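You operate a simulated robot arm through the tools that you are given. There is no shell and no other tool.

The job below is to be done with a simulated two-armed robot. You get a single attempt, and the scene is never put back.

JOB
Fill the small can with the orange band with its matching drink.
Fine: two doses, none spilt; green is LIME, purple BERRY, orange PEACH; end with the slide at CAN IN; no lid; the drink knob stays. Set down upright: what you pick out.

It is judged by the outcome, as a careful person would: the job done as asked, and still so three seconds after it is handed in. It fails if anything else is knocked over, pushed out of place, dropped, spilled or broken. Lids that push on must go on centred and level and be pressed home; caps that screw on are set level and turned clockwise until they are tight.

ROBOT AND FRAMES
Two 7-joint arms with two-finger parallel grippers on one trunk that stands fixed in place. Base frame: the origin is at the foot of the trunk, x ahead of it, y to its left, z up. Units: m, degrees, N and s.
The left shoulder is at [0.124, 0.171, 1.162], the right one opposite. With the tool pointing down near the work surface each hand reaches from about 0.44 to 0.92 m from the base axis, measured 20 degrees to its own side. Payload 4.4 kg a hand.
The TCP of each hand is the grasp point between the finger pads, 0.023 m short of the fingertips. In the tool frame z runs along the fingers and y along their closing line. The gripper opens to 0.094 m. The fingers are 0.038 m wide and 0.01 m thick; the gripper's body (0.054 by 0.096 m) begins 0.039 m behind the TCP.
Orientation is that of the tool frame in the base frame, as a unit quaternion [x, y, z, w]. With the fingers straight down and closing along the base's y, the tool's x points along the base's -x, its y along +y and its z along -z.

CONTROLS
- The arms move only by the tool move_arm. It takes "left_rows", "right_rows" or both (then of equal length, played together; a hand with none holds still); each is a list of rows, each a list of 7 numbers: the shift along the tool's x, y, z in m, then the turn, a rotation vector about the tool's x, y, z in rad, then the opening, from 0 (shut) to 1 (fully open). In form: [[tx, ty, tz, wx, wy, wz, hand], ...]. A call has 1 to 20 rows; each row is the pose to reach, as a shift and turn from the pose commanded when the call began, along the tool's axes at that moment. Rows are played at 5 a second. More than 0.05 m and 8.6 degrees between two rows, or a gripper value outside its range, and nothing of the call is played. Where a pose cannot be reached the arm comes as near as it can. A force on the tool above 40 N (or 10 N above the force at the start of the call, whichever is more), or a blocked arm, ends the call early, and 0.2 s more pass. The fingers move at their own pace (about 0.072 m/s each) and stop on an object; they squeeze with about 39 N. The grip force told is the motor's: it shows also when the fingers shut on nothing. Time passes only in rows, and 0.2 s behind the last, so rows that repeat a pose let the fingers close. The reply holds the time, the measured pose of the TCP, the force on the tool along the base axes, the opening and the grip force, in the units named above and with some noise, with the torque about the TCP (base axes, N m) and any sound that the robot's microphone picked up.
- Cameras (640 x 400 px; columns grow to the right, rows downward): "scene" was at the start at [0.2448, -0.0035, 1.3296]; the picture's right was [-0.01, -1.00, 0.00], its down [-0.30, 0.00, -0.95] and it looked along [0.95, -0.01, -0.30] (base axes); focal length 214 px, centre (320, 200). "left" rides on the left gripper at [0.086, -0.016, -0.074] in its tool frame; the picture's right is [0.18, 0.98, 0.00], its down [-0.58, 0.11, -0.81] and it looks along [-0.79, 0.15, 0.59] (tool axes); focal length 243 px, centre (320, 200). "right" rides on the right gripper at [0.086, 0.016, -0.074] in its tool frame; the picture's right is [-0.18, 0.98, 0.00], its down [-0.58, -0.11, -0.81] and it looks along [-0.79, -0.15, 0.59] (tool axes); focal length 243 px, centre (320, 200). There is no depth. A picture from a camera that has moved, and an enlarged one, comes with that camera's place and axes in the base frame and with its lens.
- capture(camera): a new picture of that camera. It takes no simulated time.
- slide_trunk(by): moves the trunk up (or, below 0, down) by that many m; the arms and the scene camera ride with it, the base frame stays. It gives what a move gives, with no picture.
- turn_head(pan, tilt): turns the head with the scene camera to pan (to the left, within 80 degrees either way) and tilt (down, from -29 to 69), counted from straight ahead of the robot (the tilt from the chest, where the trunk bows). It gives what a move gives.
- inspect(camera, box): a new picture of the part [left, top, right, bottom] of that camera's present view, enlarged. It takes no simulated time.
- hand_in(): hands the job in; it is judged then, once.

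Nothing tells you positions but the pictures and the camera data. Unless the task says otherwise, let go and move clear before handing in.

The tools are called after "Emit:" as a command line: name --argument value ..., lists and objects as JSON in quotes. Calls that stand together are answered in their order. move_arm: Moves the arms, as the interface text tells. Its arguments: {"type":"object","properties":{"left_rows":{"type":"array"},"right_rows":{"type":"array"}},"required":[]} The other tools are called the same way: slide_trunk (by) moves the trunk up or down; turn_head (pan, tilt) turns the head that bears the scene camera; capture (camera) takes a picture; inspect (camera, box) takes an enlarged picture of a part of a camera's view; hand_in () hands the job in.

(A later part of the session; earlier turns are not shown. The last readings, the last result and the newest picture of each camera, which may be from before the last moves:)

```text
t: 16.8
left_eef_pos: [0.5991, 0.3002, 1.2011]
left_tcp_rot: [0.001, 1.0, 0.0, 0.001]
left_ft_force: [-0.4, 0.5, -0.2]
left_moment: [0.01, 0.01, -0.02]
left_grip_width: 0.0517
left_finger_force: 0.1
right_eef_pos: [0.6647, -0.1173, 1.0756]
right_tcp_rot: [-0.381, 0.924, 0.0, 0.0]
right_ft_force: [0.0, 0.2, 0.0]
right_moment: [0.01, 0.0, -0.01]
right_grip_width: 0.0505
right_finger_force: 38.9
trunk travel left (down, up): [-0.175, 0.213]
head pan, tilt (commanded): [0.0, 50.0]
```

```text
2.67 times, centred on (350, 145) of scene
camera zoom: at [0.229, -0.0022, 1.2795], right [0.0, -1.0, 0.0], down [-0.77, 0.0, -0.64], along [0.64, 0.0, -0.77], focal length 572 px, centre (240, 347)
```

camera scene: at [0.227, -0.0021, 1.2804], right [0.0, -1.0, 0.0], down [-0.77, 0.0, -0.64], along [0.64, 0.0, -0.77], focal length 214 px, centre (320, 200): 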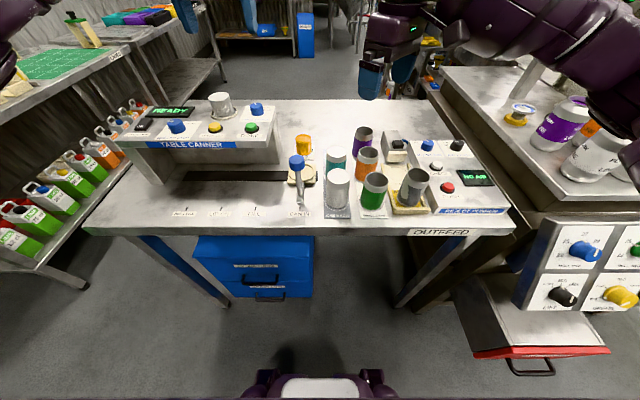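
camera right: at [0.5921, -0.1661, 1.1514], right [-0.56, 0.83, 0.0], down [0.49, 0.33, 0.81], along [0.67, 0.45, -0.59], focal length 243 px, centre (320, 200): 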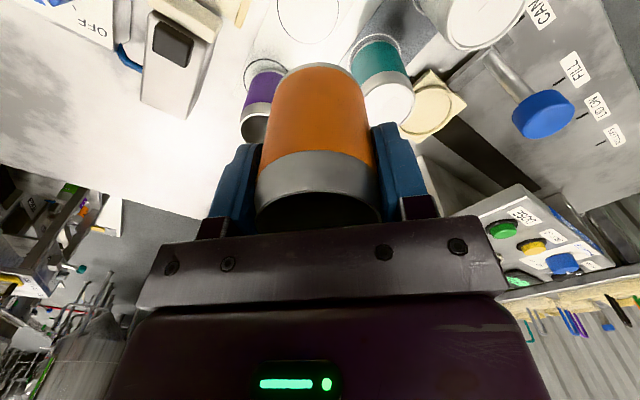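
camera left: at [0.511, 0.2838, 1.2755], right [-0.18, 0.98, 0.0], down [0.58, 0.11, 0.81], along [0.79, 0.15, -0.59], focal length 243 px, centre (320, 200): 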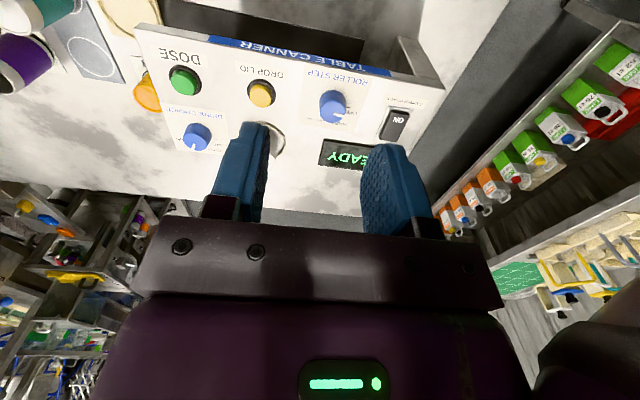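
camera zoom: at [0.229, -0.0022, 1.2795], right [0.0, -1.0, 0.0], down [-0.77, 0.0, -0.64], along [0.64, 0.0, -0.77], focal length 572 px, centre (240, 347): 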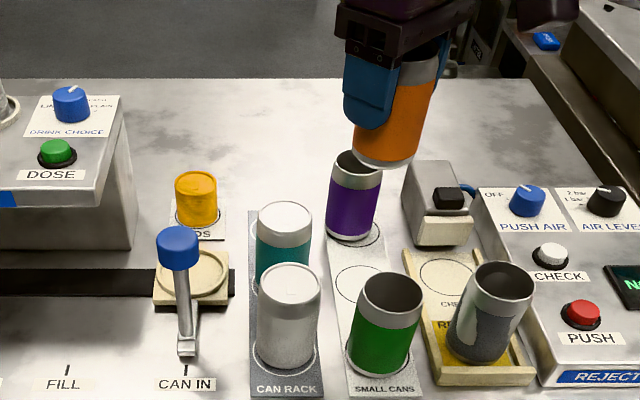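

The can is lifted clear. Next I'll measure the tray (slide seat) from both views.

Emit:
inspect --camera "right" --box '[380, 50, 500, 170]'

Emit:
inspect --camera "scene" --box '[280, 145, 350, 215]'

Emit:
inspect --camera "left" --box '[60, 0, 240, 120]'

```text
3.33 times, centred on (440, 110) of right
camera zoom: at [0.5921, -0.1661, 1.1514], right [-0.56, 0.83, 0.0], down [0.49, 0.33, 0.81], along [0.67, 0.45, -0.59], focal length 809 px, centre (-80, 500)
```

zoom: 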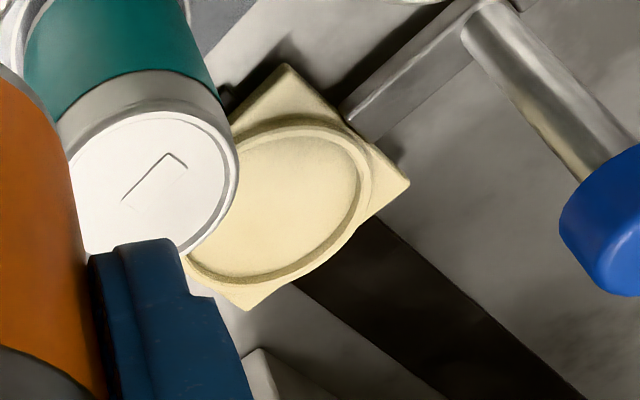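

```text
5.71 times, centred on (315, 180) of scene
camera zoom: at [0.229, -0.0022, 1.2795], right [0.0, -1.0, 0.0], down [-0.77, 0.0, -0.64], along [0.64, 0.0, -0.77], focal length 1226 px, centre (349, 314)
```

zoom: 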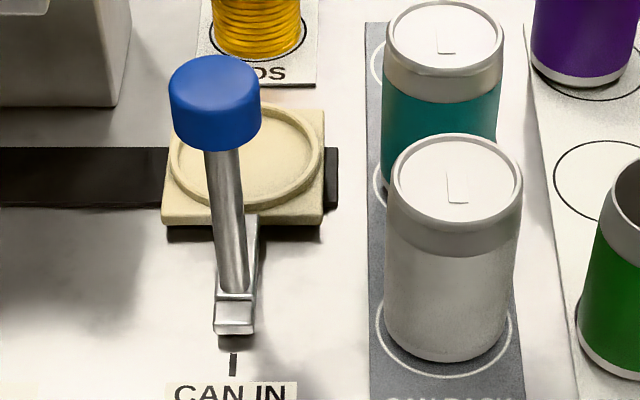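

```text
3.33 times, centred on (150, 60) of left
camera zoom: at [0.5113, 0.2837, 1.2755], right [-0.18, 0.98, 0.0], down [0.58, 0.11, 0.81], along [0.79, 0.15, -0.59], focal length 809 px, centre (887, 667)
```

zoom: 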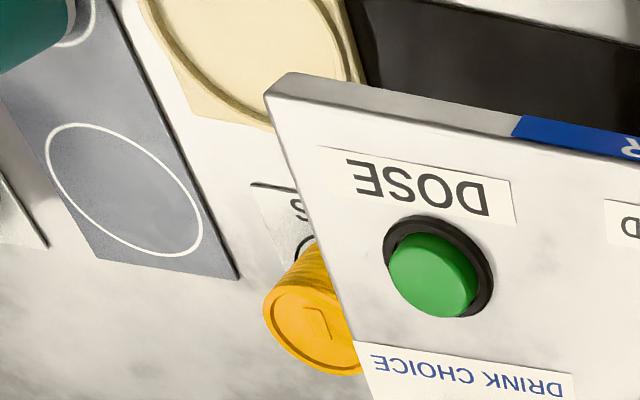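

The slide seat's centre is near (0.672, 0.051), its top face at z about 0.87. I'll carry the can there at height, staying above the racks.

Emit:
move_arm --right_rows '[[-0.0124, 0.0115, 0, 0, 0, 0, 0.4], [-0.035, 0.032, 0, 0, 0, 0, 0.4], [-0.06, 0.055, 0, 0, 0, 0, 0.4], [-0.085, 0.078, 0, 0, 0, 0, 0.4], [-0.108, 0.0995, 0, 0, 0, 0, 0.4], [-0.1244, 0.1145, 0, 0, 0, 0, 0.4], [-0.1244, 0.1145, 0, 0, 0, 0, 0.4]]'

Emit:
capture --camera "right"

Emit:
inspect --camera "scene" --box '[250, 90, 370, 220]'

Emit:
capture --camera "left"

```text
t: 18.4
left_eef_pos: [0.5982, 0.2997, 1.2016]
left_tcp_rot: [0.001, 1.0, 0.0, 0.0]
left_ft_force: [-0.7, 0.1, 0.2]
left_moment: [0.01, -0.01, 0.04]
left_grip_width: 0.0518
left_finger_force: 0.1
right_eef_pos: [0.6722, 0.05, 1.0736]
right_tcp_rot: [-0.382, 0.924, 0.001, 0.0]
right_ft_force: [0.3, -0.5, 0.0]
right_moment: [0.0, 0.02, 0.01]
right_grip_width: 0.0514
right_finger_force: 38.3
trunk travel left (down, up): [-0.175, 0.213]
head pan, tilt (commanded): [0.0, 50.0]
```

```text
taken
camera right: at [0.5996, 0.0008, 1.1485], right [-0.56, 0.83, 0.0], down [0.49, 0.33, 0.81], along [0.67, 0.45, -0.59], focal length 243 px, centre (320, 200)
```

right: 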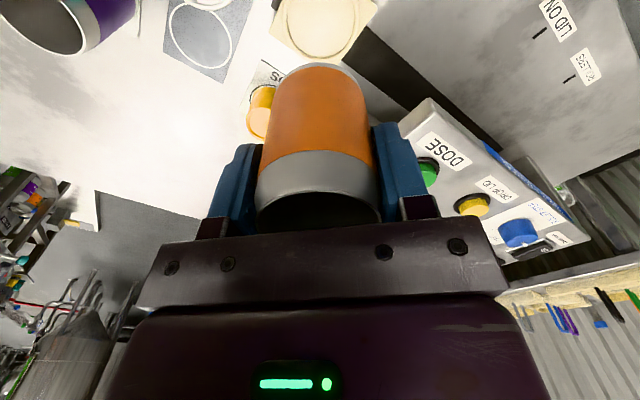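

```text
3.08 times, centred on (310, 155) of scene
camera zoom: at [0.2285, -0.0022, 1.2797], right [0.0, -1.0, 0.0], down [-0.77, 0.0, -0.64], along [0.64, 0.0, -0.77], focal length 660 px, centre (351, 338)
```

zoom: 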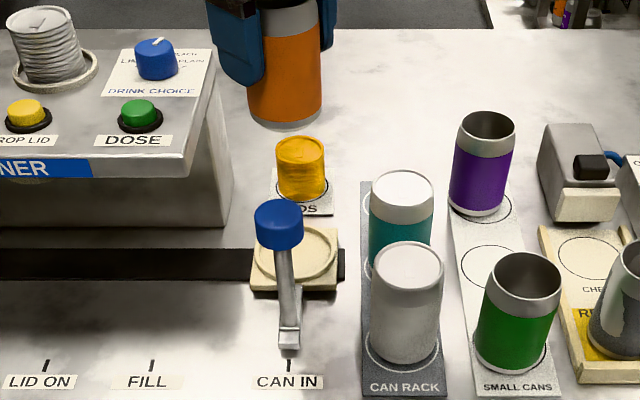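

```text
taken
camera left: at [0.5108, 0.2838, 1.276], right [-0.18, 0.98, 0.0], down [0.58, 0.11, 0.81], along [0.79, 0.15, -0.59], focal length 243 px, centre (320, 200)
```

left: 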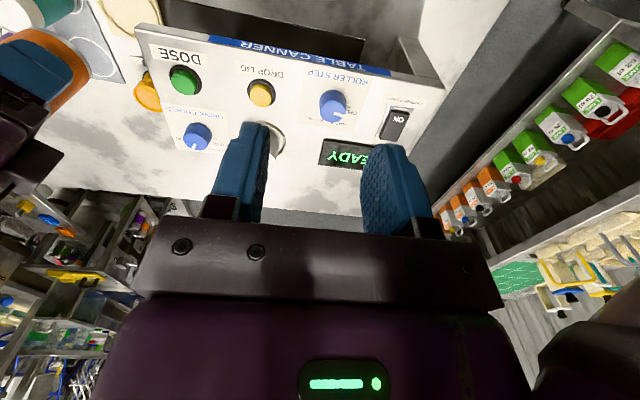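

The can hangs above the seat. I'll zoom in on the seat from the wrist camera to refine its centre.

Emit:
inspect --camera "right" --box '[250, 0, 410, 100]'

```text
4.00 times, centred on (330, 50) of right
camera zoom: at [0.5996, 0.0008, 1.1485], right [-0.56, 0.83, 0.0], down [0.49, 0.33, 0.81], along [0.67, 0.45, -0.59], focal length 970 px, centre (280, 800)
```

zoom: 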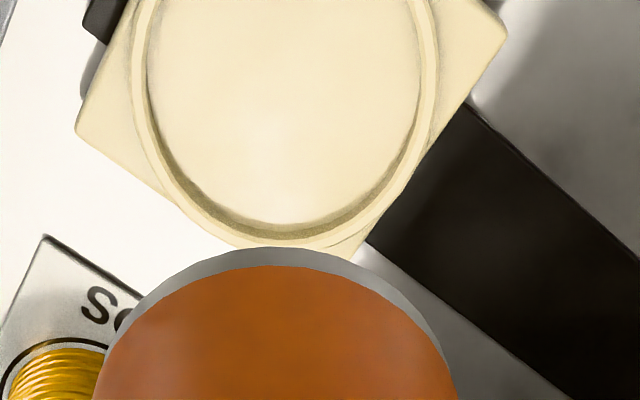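

The seat centre is at (0.672, 0.0515), 1–2 mm from the hand. I'll lower the can with a tiny correction, stopping just above the seat.

Emit:
move_arm --right_rows '[[-0.0008, 0.0008, 0.02, 0, 0, 0, 0.4], [-0.0008, 0.0008, 0.045, 0, 0, 0, 0.4], [-0.0008, 0.0008, 0.07, 0, 0, 0, 0.4], [-0.0008, 0.0008, 0.095, 0, 0, 0, 0.4], [-0.0008, 0.0008, 0.112, 0, 0, 0, 0.4], [-0.0008, 0.0008, 0.12, 0, 0, 0, 0.4], [-0.0008, 0.0008, 0.12, 0, 0, 0, 0.4]]'

Emit:
capture --camera "right"

Emit:
inspect --camera "scene" --box '[260, 120, 350, 220]'

```text
t: 20.0
left_eef_pos: [0.5986, 0.2996, 1.202]
left_tcp_rot: [0.001, 1.0, 0.0, 0.0]
left_ft_force: [-0.3, -0.6, 0.3]
left_moment: [0.0, 0.03, -0.03]
left_grip_width: 0.0517
left_finger_force: 0.0
right_eef_pos: [0.6715, 0.0496, 0.954]
right_tcp_rot: [-0.382, 0.924, 0.0, 0.0]
right_ft_force: [0.8, -0.6, 0.0]
right_moment: [0.01, -0.01, 0.01]
right_grip_width: 0.0512
right_finger_force: 38.8
trunk travel left (down, up): [-0.175, 0.213]
head pan, tilt (commanded): [0.0, 50.0]
```

```text
taken
camera right: at [0.5985, 0.0012, 1.0294], right [-0.56, 0.83, 0.0], down [0.49, 0.33, 0.81], along [0.67, 0.46, -0.59], focal length 243 px, centre (320, 200)
```

right: 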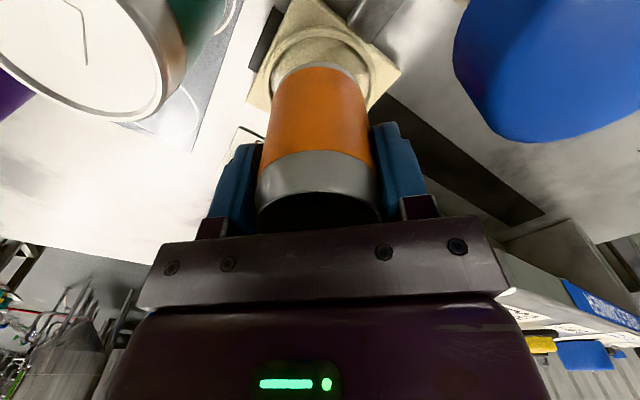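

```text
4.00 times, centred on (305, 170) of scene
camera zoom: at [0.2284, -0.0021, 1.2798], right [0.0, -1.0, 0.0], down [-0.77, 0.0, -0.64], along [0.64, 0.0, -0.77], focal length 858 px, centre (380, 320)
```

zoom: 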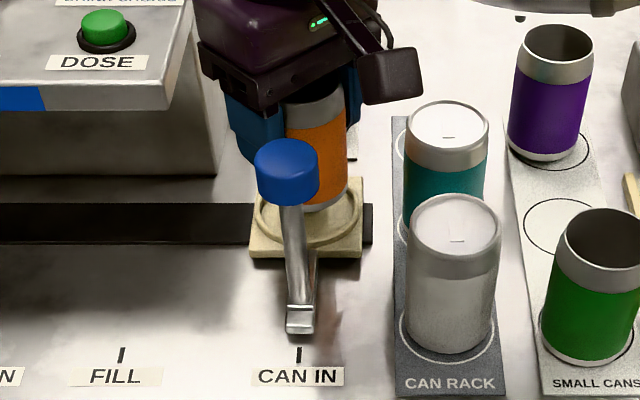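

The can is about 1 cm over the seat. I'll zoom to check centring in the ring.

Emit:
inspect --camera "right" --box '[240, 0, 410, 120]'

Emit:
inspect --camera "scene" --box '[285, 150, 345, 200]'

```text
3.33 times, centred on (325, 60) of right
camera zoom: at [0.5985, 0.0012, 1.0294], right [-0.56, 0.83, 0.0], down [0.49, 0.33, 0.81], along [0.67, 0.46, -0.59], focal length 809 px, centre (303, 667)
```

zoom: 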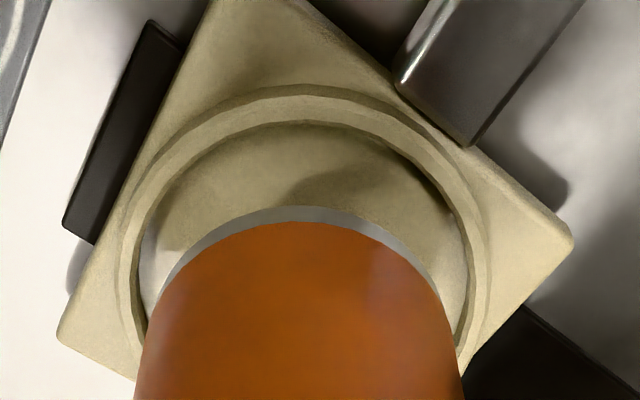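

```text
8.00 times, centred on (315, 175) of scene
camera zoom: at [0.2284, -0.0021, 1.2798], right [0.0, -1.0, 0.0], down [-0.77, 0.0, -0.64], along [0.64, 0.0, -0.77], focal length 1716 px, centre (360, 400)
```

zoom: 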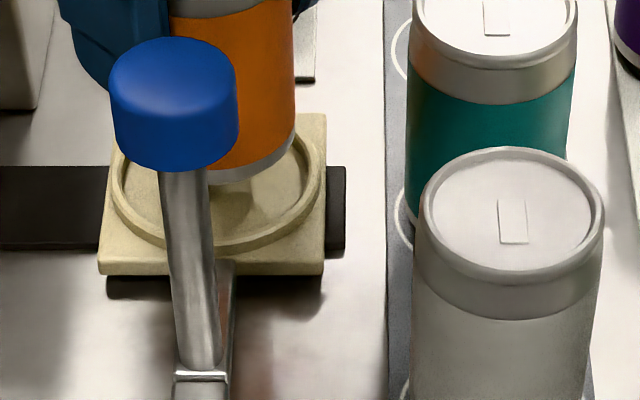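

The can is centred over the seat within about a millimetre. I'll lower it in small steps, watching the force.

Emit:
move_arm --right_rows '[[0, 0, 0.003, 0, 0, 0, 0.4], [0, 0, 0.006, 0, 0, 0, 0.4], [0, 0, 0.008, 0, 0, 0, 0.4], [0, 0, 0.008, 0, 0, 0, 0.4]]'

Emit:
inspect --camera "right" --box '[240, 0, 410, 120]'

Emit:
inspect --camera "scene" --box '[285, 150, 345, 200]'

```text
t: 21.0
left_eef_pos: [0.597, 0.3, 1.2018]
left_tcp_rot: [0.001, 1.0, 0.001, 0.0]
left_ft_force: [0.5, 0.3, 0.8]
left_moment: [0.0, -0.01, 0.01]
left_grip_width: 0.0518
left_finger_force: 0.1
right_eef_pos: [0.6717, 0.0516, 0.9467]
right_tcp_rot: [-0.383, 0.924, 0.0, 0.0]
right_ft_force: [0.1, -0.2, 0.2]
right_moment: [0.0, 0.0, 0.0]
right_grip_width: 0.0511
right_finger_force: 39.1
trunk travel left (down, up): [-0.175, 0.213]
head pan, tilt (commanded): [0.0, 50.0]
```

```text
3.33 times, centred on (325, 60) of right
camera zoom: at [0.5988, 0.0016, 1.021], right [-0.56, 0.83, 0.0], down [0.49, 0.33, 0.81], along [0.67, 0.46, -0.59], focal length 809 px, centre (303, 667)
```

zoom: 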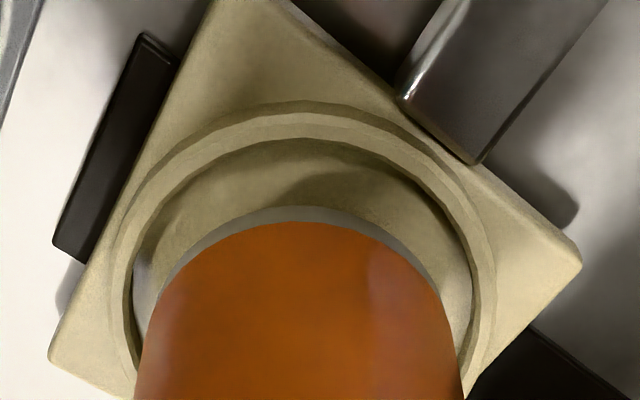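

```text
8.00 times, centred on (315, 175) of scene
camera zoom: at [0.2284, -0.0022, 1.2797], right [0.0, -1.0, 0.0], down [-0.77, 0.0, -0.64], along [0.64, 0.0, -0.77], focal length 1716 px, centre (360, 400)
```

zoom: 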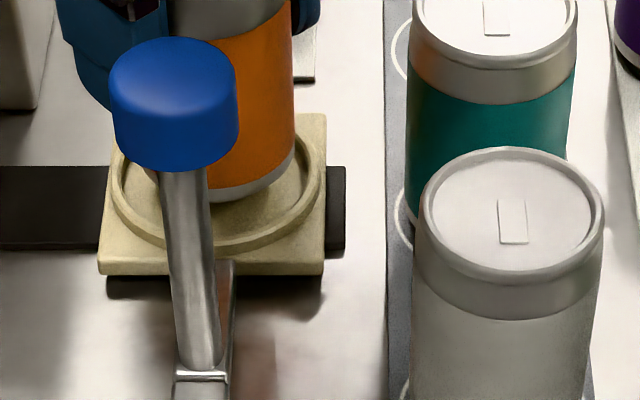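

Not touching yet. By the scene view the can's bottom is still about 1.5 cm up, so I'll continue down in small steps.

Emit:
move_arm --right_rows '[[0, 0, 0.003, 0, 0, 0, 0.4], [0, 0, 0.006, 0, 0, 0, 0.4], [0, 0, 0.009, 0, 0, 0, 0.4], [0, 0, 0.009, 0, 0, 0, 0.4]]'

Emit:
inspect --camera "right" --box '[240, 0, 410, 120]'

Emit:
inspect --camera "scene" --box '[285, 150, 345, 200]'

```text
t: 22.0
left_eef_pos: [0.5987, 0.2999, 1.2019]
left_tcp_rot: [0.001, 1.0, 0.0, 0.0]
left_ft_force: [0.0, 0.1, 0.1]
left_moment: [0.0, 0.02, -0.01]
left_grip_width: 0.0514
left_finger_force: 0.0
right_eef_pos: [0.6709, 0.052, 0.9377]
right_tcp_rot: [-0.383, 0.924, 0.0, 0.0]
right_ft_force: [-0.4, 0.0, 0.2]
right_moment: [0.0, -0.04, -0.01]
right_grip_width: 0.051
right_finger_force: 38.6
trunk travel left (down, up): [-0.175, 0.213]
head pan, tilt (commanded): [0.0, 50.0]
```

```text
3.33 times, centred on (325, 60) of right
camera zoom: at [0.5987, 0.0019, 1.0122], right [-0.56, 0.83, 0.0], down [0.49, 0.33, 0.81], along [0.67, 0.45, -0.59], focal length 809 px, centre (303, 667)
```

zoom: 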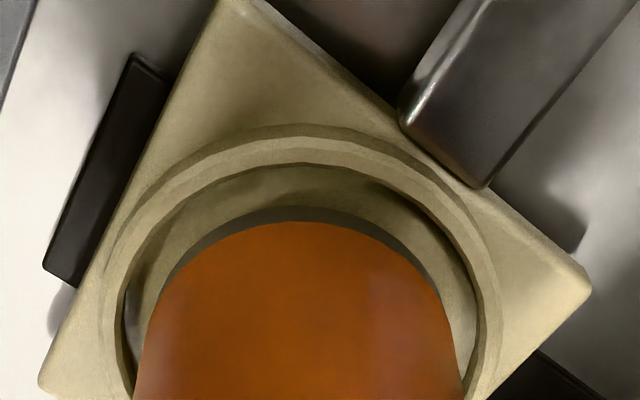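

```text
8.00 times, centred on (315, 175) of scene
camera zoom: at [0.2284, -0.0021, 1.2797], right [0.0, -1.0, 0.0], down [-0.77, 0.0, -0.64], along [0.64, 0.0, -0.77], focal length 1716 px, centre (360, 400)
```

zoom: 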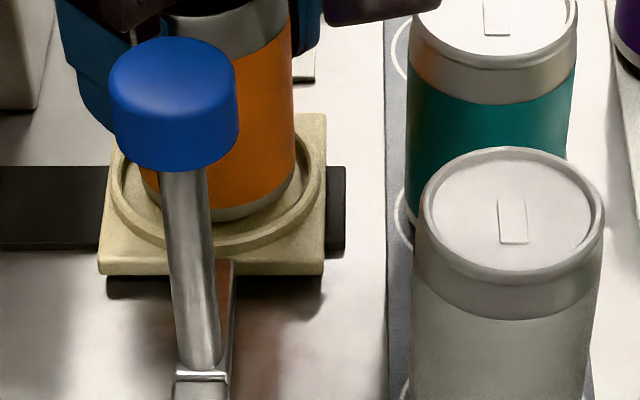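

No contact yet; continuing down slowly in 2 mm steps.

Emit:
move_arm --right_rows '[[0, 0, 0.002, 0, 0, 0, 0.4], [0, 0, 0.004, 0, 0, 0, 0.4], [0, 0, 0.005, 0, 0, 0, 0.4], [0, 0, 0.005, 0, 0, 0, 0.4]]'

Emit:
inspect --camera "scene" --box '[285, 150, 345, 200]'

```text
t: 23.0
left_eef_pos: [0.5966, 0.2994, 1.2024]
left_tcp_rot: [0.001, 1.0, 0.0, 0.001]
left_ft_force: [-0.2, -0.3, 0.3]
left_moment: [-0.01, 0.0, 0.01]
left_grip_width: 0.0518
left_finger_force: 0.1
right_eef_pos: [0.6696, 0.051, 0.9338]
right_tcp_rot: [-0.382, 0.924, 0.0, 0.002]
right_ft_force: [1.9, 0.1, 15.6]
right_moment: [-0.05, -0.08, -0.02]
right_grip_width: 0.051
right_finger_force: 39.3
trunk travel left (down, up): [-0.175, 0.213]
head pan, tilt (commanded): [0.0, 50.0]
```

```text
8.00 times, centred on (315, 175) of scene
camera zoom: at [0.2272, -0.0022, 1.2803], right [0.0, -1.0, 0.0], down [-0.77, 0.0, -0.64], along [0.64, 0.0, -0.77], focal length 1716 px, centre (360, 400)
```

zoom: 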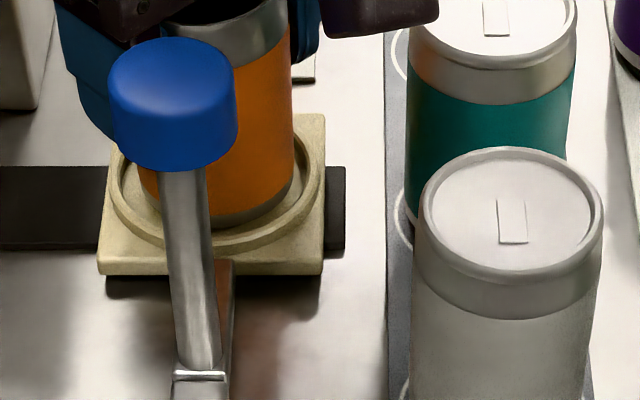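

It has touched down (about 15 N). I'll check that it sits inside the ring before releasing.

Emit:
inspect --camera "right" --box '[240, 0, 410, 120]'

Emit:
inspect --camera "left" --box '[0, 0, 200, 120]'

```text
3.33 times, centred on (325, 60) of right
camera zoom: at [0.5979, 0.0021, 1.0092], right [-0.56, 0.83, 0.0], down [0.49, 0.33, 0.81], along [0.67, 0.46, -0.59], focal length 809 px, centre (303, 667)
```

zoom: 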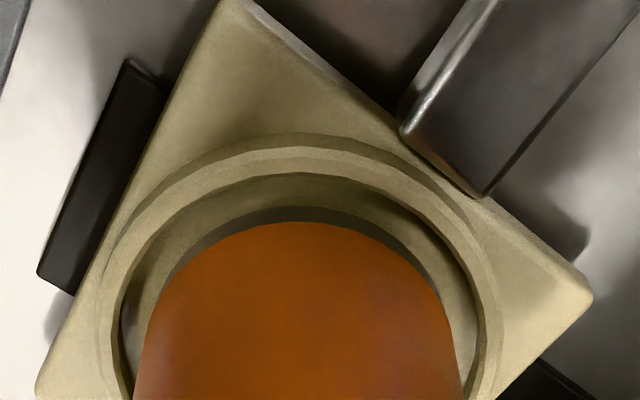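

```text
3.20 times, centred on (100, 60) of left
camera zoom: at [0.5095, 0.2837, 1.2772], right [-0.18, 0.98, 0.0], down [0.58, 0.11, 0.81], along [0.79, 0.15, -0.59], focal length 776 px, centre (1024, 648)
```

zoom: 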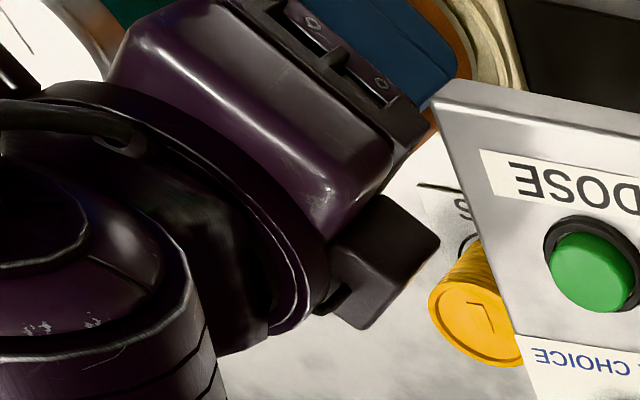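

The can sits inside the ring with an even gap. I'll ease the pressure, open the fingers and lift straight away.

Emit:
move_arm --right_rows '[[0, 0, -0.0015, 0, 0, 0, 0.4], [0, 0, -0.0015, 0, 0, 0, 0.4], [0, 0, -0.0015, 0, 0, 0, 0.55], [0, 0, -0.0015, 0, 0, 0, 0.65], [0, 0, -0.0015, 0, 0, 0, 0.8], [0, 0, -0.0015, 0, 0, 0, 0.8]]'

Emit:
inspect --camera "right" --box '[210, 0, 450, 240]'

Emit:
inspect --camera "scene" --box '[260, 110, 360, 210]'

```text
t: 24.4
left_eef_pos: [0.5984, 0.2998, 1.2019]
left_tcp_rot: [0.001, 1.0, 0.0, 0.0]
left_ft_force: [-0.5, 0.3, -0.3]
left_moment: [0.01, 0.03, -0.01]
left_grip_width: 0.0518
left_finger_force: 0.1
right_eef_pos: [0.6702, 0.0515, 0.9333]
right_tcp_rot: [-0.382, 0.924, 0.0, 0.001]
right_ft_force: [0.5, -0.3, -0.1]
right_moment: [0.02, 0.01, -0.02]
right_grip_width: 0.0754
right_finger_force: 0.1
trunk travel left (down, up): [-0.175, 0.213]
head pan, tilt (commanded): [0.0, 50.0]
```

```text
1.67 times, centred on (330, 120) of right
camera zoom: at [0.5981, 0.0014, 1.0085], right [-0.56, 0.83, 0.0], down [0.49, 0.33, 0.81], along [0.67, 0.46, -0.59], focal length 404 px, centre (303, 333)
```

zoom: 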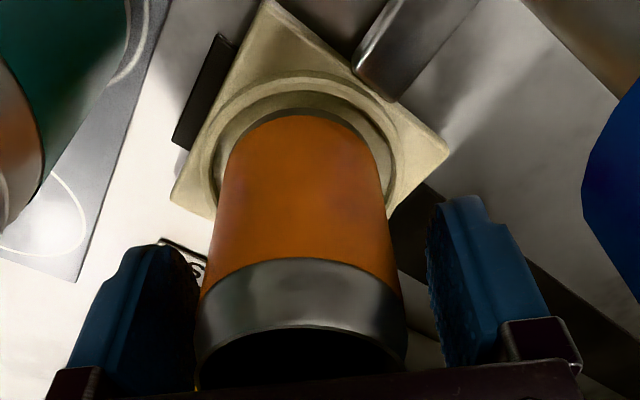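

```text
4.00 times, centred on (310, 160) of scene
camera zoom: at [0.2284, -0.0022, 1.2797], right [0.0, -1.0, 0.0], down [-0.77, 0.0, -0.64], along [0.64, 0.0, -0.77], focal length 858 px, centre (360, 360)
```

zoom: 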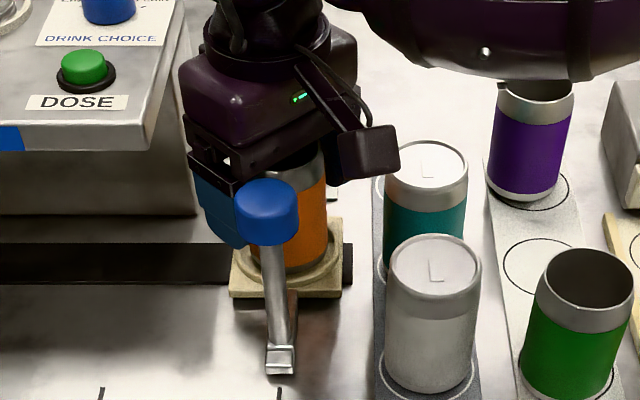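

The fingers are free of the can. I'll lift straight up, then draw the right hand off to its own side.

Emit:
move_arm --right_rows '[[0, -0.001, -0.01, 0, 0, 0, 0.8], [0, -0.001, -0.025, 0, 0, 0, 0.8], [0, -0.001, -0.05, 0, 0, 0, 0.8], [0, -0.001, -0.08, 0, 0, 0, 0.8], [0, -0.001, -0.115, 0, 0, 0, 0.8], [0, -0.001, -0.15, 0, 0, 0, 0.8], [0.03, -0.025, -0.17, 0, 0, 0, 0.8], [0.06, -0.05, -0.185, 0, 0, 0, 0.8], [0.09, -0.075, -0.2, 0, 0, 0, 0.8], [0.12, -0.1, -0.21, 0, 0, 0, 0.8], [0.15, -0.125, -0.22, 0, 0, 0, 0.8], [0.18, -0.14, -0.22, 0, 0, 0, 0.8], [0.21, -0.15, -0.22, 0, 0, 0, 0.8], [0.21, -0.15, -0.22, 0, 0, 0, 0.8]]'

Emit:
capture --camera "scene"

Emit:
inspect --camera "scene" --box '[250, 120, 350, 220]'

Emit:
capture --camera "right"

```text
t: 27.4
left_eef_pos: [0.5988, 0.3003, 1.2024]
left_tcp_rot: [0.001, 1.0, 0.0, 0.0]
left_ft_force: [1.0, 0.0, 0.4]
left_moment: [0.03, 0.04, -0.03]
left_grip_width: 0.0518
left_finger_force: 0.1
right_eef_pos: [0.629, -0.2046, 1.1526]
right_tcp_rot: [-0.383, 0.924, 0.0, 0.0]
right_ft_force: [0.4, 0.1, 0.5]
right_moment: [0.0, -0.01, -0.03]
right_grip_width: 0.0752
right_finger_force: 0.0
trunk travel left (down, up): [-0.175, 0.213]
head pan, tilt (commanded): [0.0, 50.0]
```

```text
taken
camera scene: at [0.2287, -0.002, 1.2796], right [0.0, -1.0, 0.0], down [-0.77, 0.0, -0.64], along [0.64, 0.0, -0.77], focal length 214 px, centre (320, 200)
```

scene: 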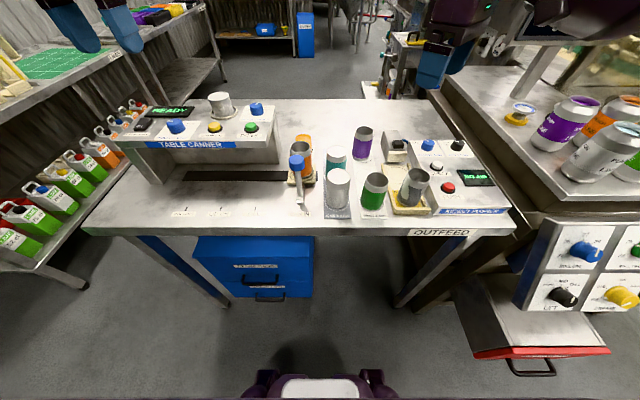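

```text
4.00 times, centred on (300, 170) of scene
camera zoom: at [0.2287, -0.002, 1.2796], right [0.0, -1.0, 0.0], down [-0.77, 0.0, -0.64], along [0.64, 0.0, -0.77], focal length 858 px, centre (400, 320)
```

zoom: 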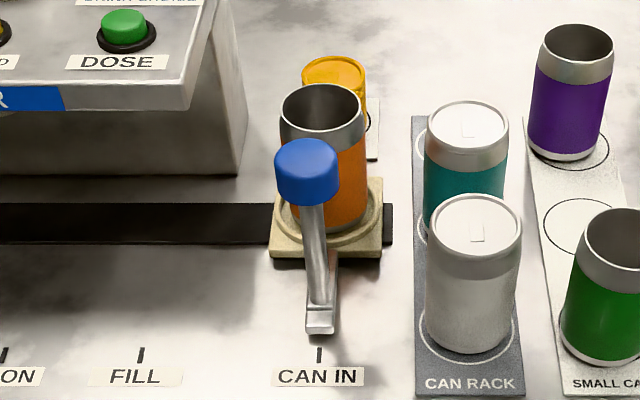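

```text
taken
camera right: at [0.5562, -0.2532, 1.2269], right [-0.56, 0.83, 0.0], down [0.49, 0.33, 0.81], along [0.67, 0.46, -0.59], focal length 243 px, centre (320, 200)
```

right: 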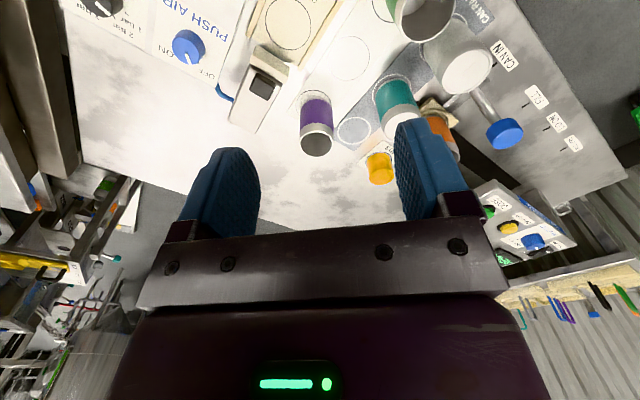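

The orange can stands upright on the slide and the drink is set to PEACH. Next I'll bring the left hand above the slide's blue lever knob, near (0.592, 0.051, 0.97).

Emit:
move_arm --left_rows '[[0.001, -0.03, 0.01, 0, 0, 0, 0.7], [0.002, -0.062, 0.025, 0, 0, 0, 0.7], [0.003, -0.094, 0.04, 0, 0, 0, 0.7], [0.004, -0.126, 0.055, 0, 0, 0, 0.7], [0.005, -0.158, 0.07, 0, 0, 0, 0.7], [0.006, -0.19, 0.085, 0, 0, 0, 0.7], [0.0075, -0.22, 0.105, 0, 0, 0, 0.7], [0.0085, -0.248, 0.122, 0, 0, 0, 0.7], [0.0085, -0.248, 0.122, 0, 0, 0, 0.7]]'

Emit:
capture --camera "left"

Emit:
inspect --camera "scene" --box '[230, 80, 360, 220]'

```text
t: 29.4
left_eef_pos: [0.5914, 0.0514, 1.081]
left_tcp_rot: [0.0, 1.0, 0.0, 0.001]
left_ft_force: [-1.3, -0.3, 0.5]
left_moment: [-0.01, -0.01, 0.01]
left_grip_width: 0.0658
left_finger_force: 0.1
right_eef_pos: [0.6278, -0.2046, 1.1524]
right_tcp_rot: [-0.382, 0.924, 0.0, 0.001]
right_ft_force: [0.4, -0.4, 0.5]
right_moment: [0.01, 0.0, 0.0]
right_grip_width: 0.0752
right_finger_force: 0.1
trunk travel left (down, up): [-0.175, 0.213]
head pan, tilt (commanded): [0.0, 50.0]
```

```text
taken
camera left: at [0.5032, 0.0354, 1.1542], right [-0.18, 0.98, 0.0], down [0.58, 0.11, 0.81], along [0.79, 0.15, -0.59], focal length 243 px, centre (320, 200)
```

left: 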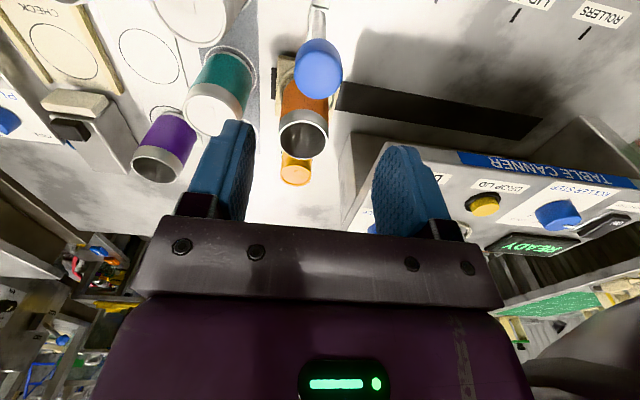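

```text
2.86 times, centred on (295, 150) of scene
camera zoom: at [0.2281, -0.0021, 1.2799], right [0.0, -1.0, 0.0], down [-0.77, 0.0, -0.64], along [0.64, 0.0, -0.77], focal length 613 px, centre (391, 343)
```

zoom: 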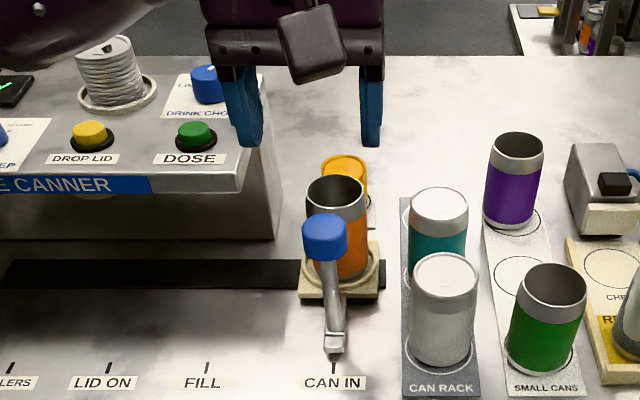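

I'll zoom on the lever knob from the left wrist camera.

Emit:
inspect --camera "left" --box '[260, 0, 380, 160]'

Emit:
inspect --camera "right" --box '[420, 20, 560, 160]'

```text
2.50 times, centred on (320, 80) of left
camera zoom: at [0.5032, 0.0354, 1.1542], right [-0.18, 0.98, 0.0], down [0.58, 0.11, 0.81], along [0.79, 0.15, -0.59], focal length 606 px, centre (320, 500)
```

zoom: 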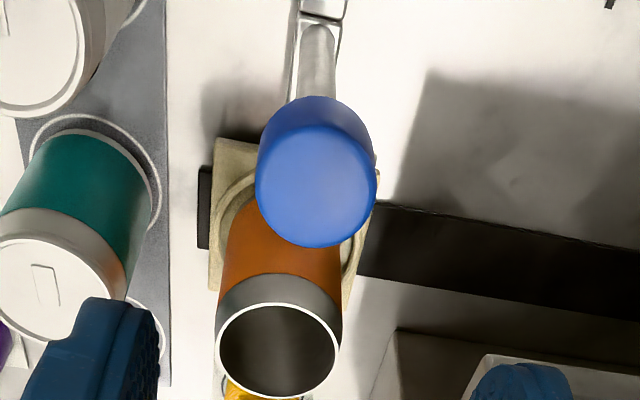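

```text
2.86 times, centred on (490, 90) of right
camera zoom: at [0.5557, -0.253, 1.2276], right [-0.56, 0.83, 0.0], down [0.49, 0.33, 0.81], along [0.67, 0.45, -0.59], focal length 693 px, centre (-166, 514)
```

zoom: 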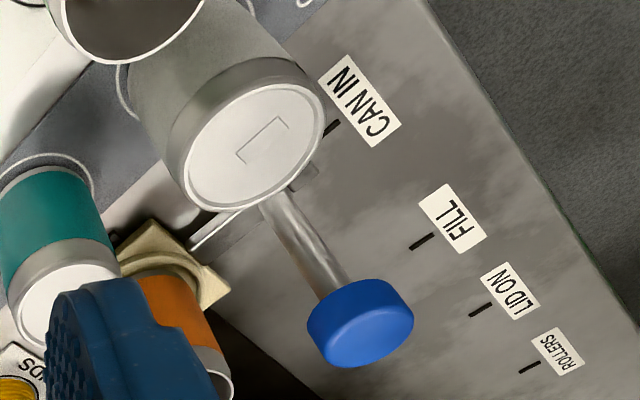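

The knob's top centre is at about (0.586, 0.050, 0.988), radius 17 mm. I'll descend around it with the fingers to either side.

Emit:
move_arm --left_rows '[[0.004, -0.0017, 0.03, 0, 0, 0, 0.7], [0.004, -0.0017, 0.06, 0, 0, 0, 0.7], [0.004, -0.0017, 0.085, 0, 0, 0, 0.7], [0.004, -0.0017, 0.1, 0, 0, 0, 0.7], [0.004, -0.0017, 0.106, 0, 0, 0, 0.7], [0.004, -0.0017, 0.106, 0, 0, 0, 0.7]]'

Emit:
capture --camera "left"

Emit:
inspect --camera "scene" --box '[250, 110, 350, 210]'

```text
t: 30.8
left_eef_pos: [0.5864, 0.0511, 0.9723]
left_tcp_rot: [0.0, 1.0, 0.0, 0.0]
left_ft_force: [-0.6, 2.1, -0.6]
left_moment: [0.01, 0.04, -0.01]
left_grip_width: 0.0658
left_finger_force: 0.0
right_eef_pos: [0.6277, -0.2046, 1.152]
right_tcp_rot: [-0.382, 0.924, 0.0, 0.0]
right_ft_force: [-0.4, -1.3, -0.2]
right_moment: [-0.02, 0.03, 0.04]
right_grip_width: 0.0753
right_finger_force: 0.1
trunk travel left (down, up): [-0.175, 0.213]
head pan, tilt (commanded): [0.0, 50.0]
```

```text
taken
camera left: at [0.4995, 0.0346, 1.0466], right [-0.18, 0.98, 0.0], down [0.58, 0.11, 0.81], along [0.79, 0.15, -0.59], focal length 243 px, centre (320, 200)
```

left: 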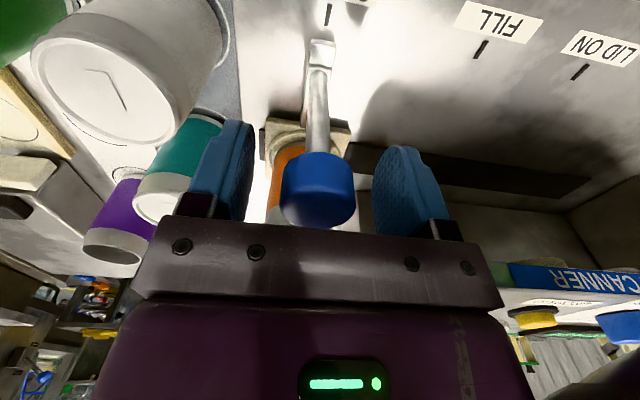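

```text
4.00 times, centred on (300, 160) of scene
camera zoom: at [0.2284, -0.0021, 1.2797], right [0.0, -1.0, 0.0], down [-0.77, 0.0, -0.64], along [0.64, 0.0, -0.77], focal length 858 px, centre (400, 360)
```

zoom: 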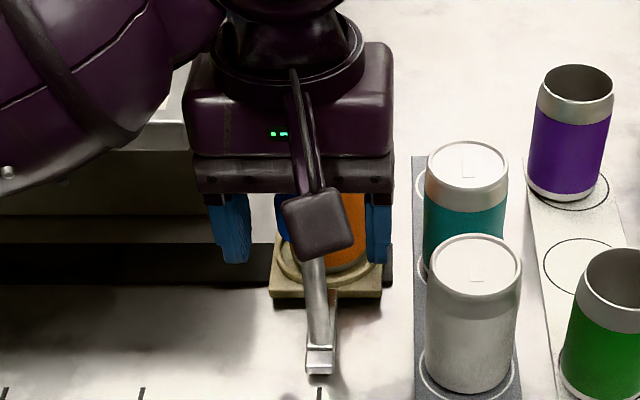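

The fingers straddle the lever knob. Closing on it.

Emit:
move_arm --left_rows '[[0, 0, 0, 0, 0, 0, 0.5], [0, 0, 0, 0, 0, 0, 0.3], [0, 0, 0, 0, 0, 0, 0.25], [0, 0, 0, 0, 0, 0, 0.25]]'

Emit:
capture --camera "left"

```text
t: 31.8
left_eef_pos: [0.5872, 0.0516, 0.9725]
left_tcp_rot: [0.001, 1.0, 0.0, 0.001]
left_ft_force: [-0.6, -1.2, -1.2]
left_moment: [0.34, -0.06, -0.01]
left_grip_width: 0.0337
left_finger_force: 44.9
right_eef_pos: [0.6292, -0.2039, 1.152]
right_tcp_rot: [-0.382, 0.924, 0.0, 0.0]
right_ft_force: [0.4, 0.7, 0.1]
right_moment: [0.01, 0.02, 0.04]
right_grip_width: 0.0753
right_finger_force: 0.0
trunk travel left (down, up): [-0.175, 0.213]
head pan, tilt (commanded): [0.0, 50.0]
```

```text
taken
camera left: at [0.4996, 0.0345, 1.0466], right [-0.18, 0.98, 0.0], down [0.58, 0.11, 0.81], along [0.79, 0.15, -0.59], focal length 243 px, centre (320, 200)
```

left: 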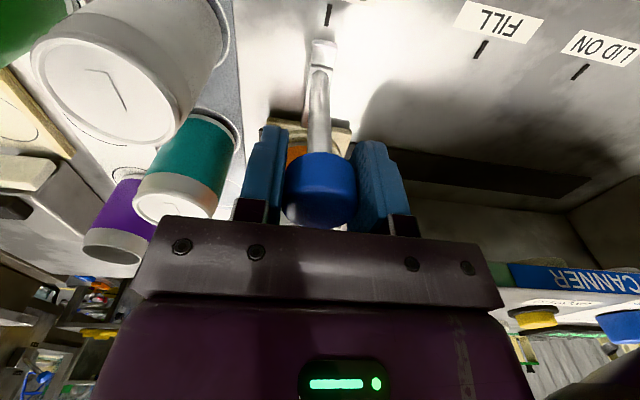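

Lever knob gripped. I'll slide it left about 11 cm toward FILL, gently.

Emit:
move_arm --left_rows '[[0, 0.004, 0, 0, 0, 0, 0.25], [0, 0.012, 0, 0, 0, 0, 0.25], [0, 0.022, 0, 0, 0, 0, 0.25], [0, 0.033, 0, 0, 0, 0, 0.25], [0, 0.044, 0, 0, 0, 0, 0.25], [0, 0.055, 0, 0, 0, 0, 0.25], [0, 0.066, 0, 0, 0, 0, 0.25], [0, 0.077, 0, 0, 0, 0, 0.25], [0, 0.088, 0, 0, 0, 0, 0.25], [0, 0.098, 0, 0, 0, 0, 0.25], [0, 0.104, 0, 0, 0, 0, 0.25], [0, 0.108, 0, 0, 0, 0, 0.25], [0, 0.108, 0, 0, 0, 0, 0.25]]'

Emit:
capture --camera "left"

Emit:
inspect --camera "scene" --box '[230, 130, 330, 220]'

Emit:
capture --camera "right"

```text
t: 34.6
left_eef_pos: [0.5859, 0.16, 0.9726]
left_tcp_rot: [0.002, 1.0, 0.0, 0.002]
left_ft_force: [4.9, 0.2, 8.3]
left_moment: [0.36, -0.67, 0.1]
left_grip_width: 0.0336
left_finger_force: 45.0
right_eef_pos: [0.6282, -0.2037, 1.1526]
right_tcp_rot: [-0.383, 0.924, 0.0, 0.0]
right_ft_force: [0.5, -0.1, 0.3]
right_moment: [-0.02, -0.01, -0.03]
right_grip_width: 0.0749
right_finger_force: 0.0
trunk travel left (down, up): [-0.175, 0.213]
head pan, tilt (commanded): [0.0, 50.0]
```

```text
taken
camera left: at [0.4994, 0.1431, 1.0463], right [-0.18, 0.98, 0.0], down [0.58, 0.11, 0.81], along [0.79, 0.15, -0.59], focal length 243 px, centre (320, 200)
```

left: 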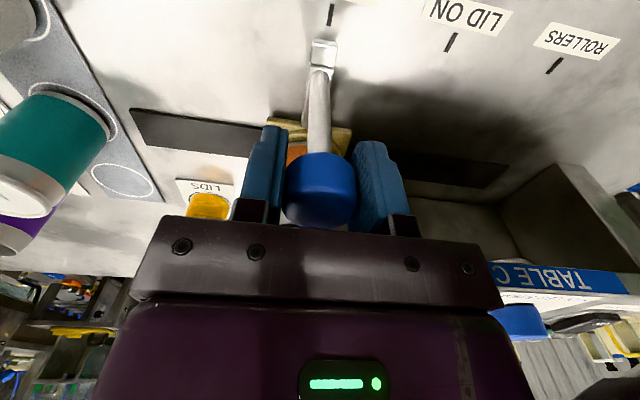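

```text
4.44 times, centred on (280, 175) of scene
camera zoom: at [0.2281, -0.0023, 1.2799], right [0.0, -1.0, 0.0], down [-0.77, 0.0, -0.64], along [0.64, 0.0, -0.77], focal length 953 px, centre (498, 311)
```

zoom: 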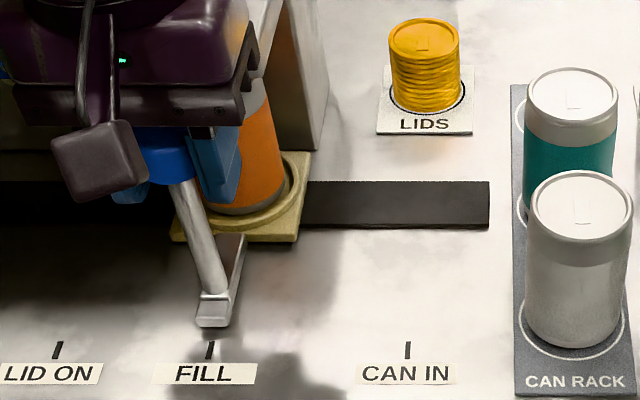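

```text
taken
camera right: at [0.5557, -0.2532, 1.2275], right [-0.56, 0.83, 0.0], down [0.49, 0.33, 0.81], along [0.67, 0.46, -0.59], focal length 243 px, centre (320, 200)
```

right: 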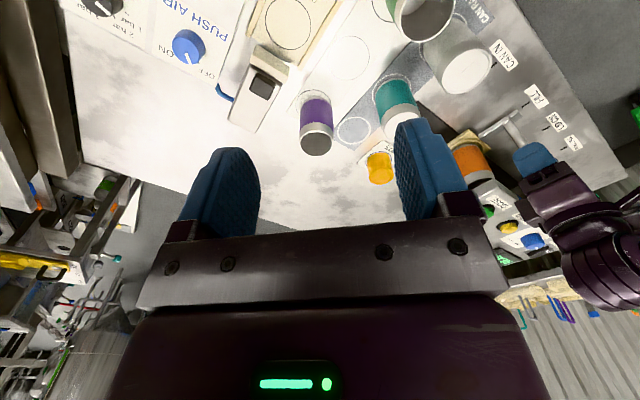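

The lever base looks lined up with FILL. I'll zoom to compare it with how it sat at CAN IN.

Emit:
inspect --camera "left" --box '[290, 0, 360, 70]'

Emit:
inspect --camera "scene" --box '[255, 180, 295, 220]'

Emit:
inspect --camera "right" --box '[400, 90, 560, 260]'

```text
5.71 times, centred on (325, 35) of left
camera zoom: at [0.4994, 0.1431, 1.0463], right [-0.18, 0.98, 0.0], down [0.58, 0.11, 0.81], along [0.79, 0.15, -0.59], focal length 1386 px, centre (291, 1143)
```

zoom: 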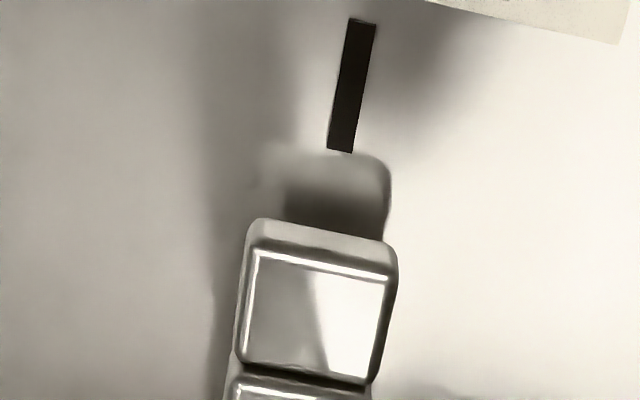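

```text
10.00 times, centred on (275, 200) of scene
camera zoom: at [0.2281, -0.0023, 1.2799], right [0.0, -1.0, 0.0], down [-0.77, 0.0, -0.64], along [0.64, 0.0, -0.77], focal length 2145 px, centre (770, 200)
```

zoom: 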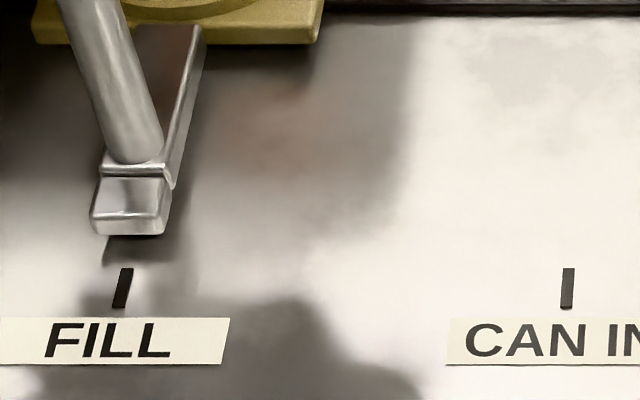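

```text
2.35 times, centred on (480, 175) of right
camera zoom: at [0.5557, -0.2532, 1.2275], right [-0.56, 0.83, 0.0], down [0.49, 0.33, 0.81], along [0.67, 0.46, -0.59], focal length 571 px, centre (-56, 259)
```

zoom: 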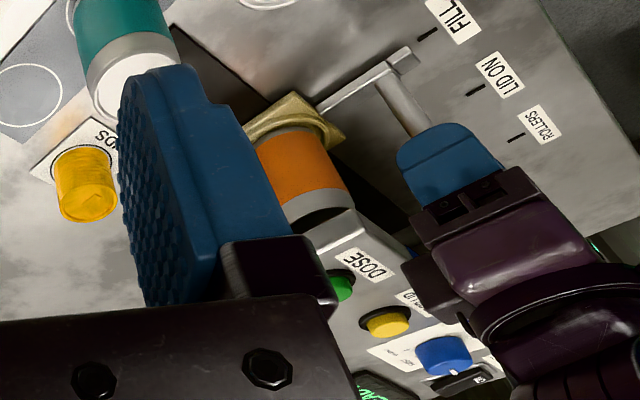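

The lever is 1–2 mm short of the FILL mark, so I'll nudge it by 2 mm.

Emit:
move_arm --left_rows '[[0, 0.001, 0, 0, 0, 0, 0.25], [0, 0.002, 0, 0, 0, 0, 0.25], [0, 0.002, 0, 0, 0, 0, 0.25]]'

Emit:
inspect --camera "left" --box '[290, 0, 360, 70]'

Emit:
inspect --camera "scene" --box '[120, 90, 240, 160]'

```text
t: 35.4
left_eef_pos: [0.587, 0.1605, 0.973]
left_tcp_rot: [0.001, 1.0, 0.0, 0.002]
left_ft_force: [10.7, -0.6, 15.2]
left_moment: [0.32, -0.37, -0.1]
left_grip_width: 0.0337
left_finger_force: 45.3
right_eef_pos: [0.6291, -0.2042, 1.1515]
right_tcp_rot: [-0.381, 0.924, 0.0, 0.001]
right_ft_force: [-0.3, 0.4, -0.8]
right_moment: [-0.03, -0.03, -0.01]
right_grip_width: 0.0749
right_finger_force: 0.0
trunk travel left (down, up): [-0.175, 0.213]
head pan, tilt (commanded): [0.0, 50.0]
```

```text
5.71 times, centred on (325, 35) of left
camera zoom: at [0.4994, 0.1445, 1.0463], right [-0.18, 0.98, 0.0], down [0.58, 0.11, 0.81], along [0.79, 0.15, -0.59], focal length 1386 px, centre (291, 1143)
```

zoom: 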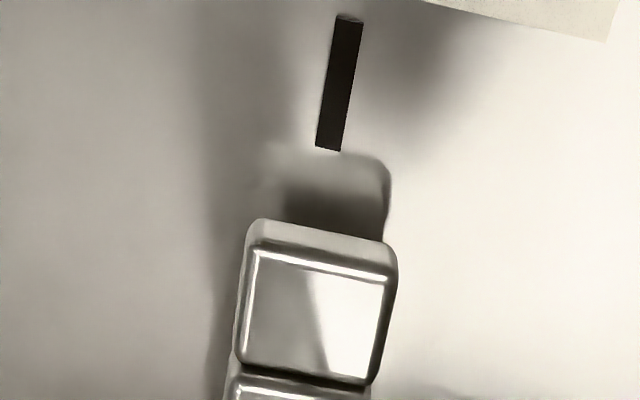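

```text
5.33 times, centred on (180, 125) of scene
camera zoom: at [0.2283, -0.0025, 1.2799], right [0.0, -1.0, 0.0], down [-0.77, 0.0, -0.64], along [0.64, 0.0, -0.77], focal length 1144 px, centre (1067, 600)
```

zoom: 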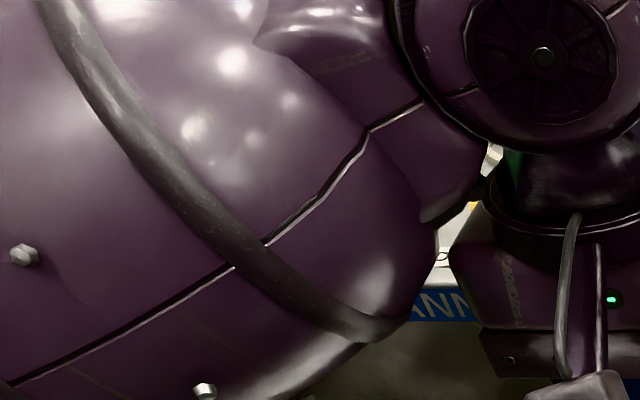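

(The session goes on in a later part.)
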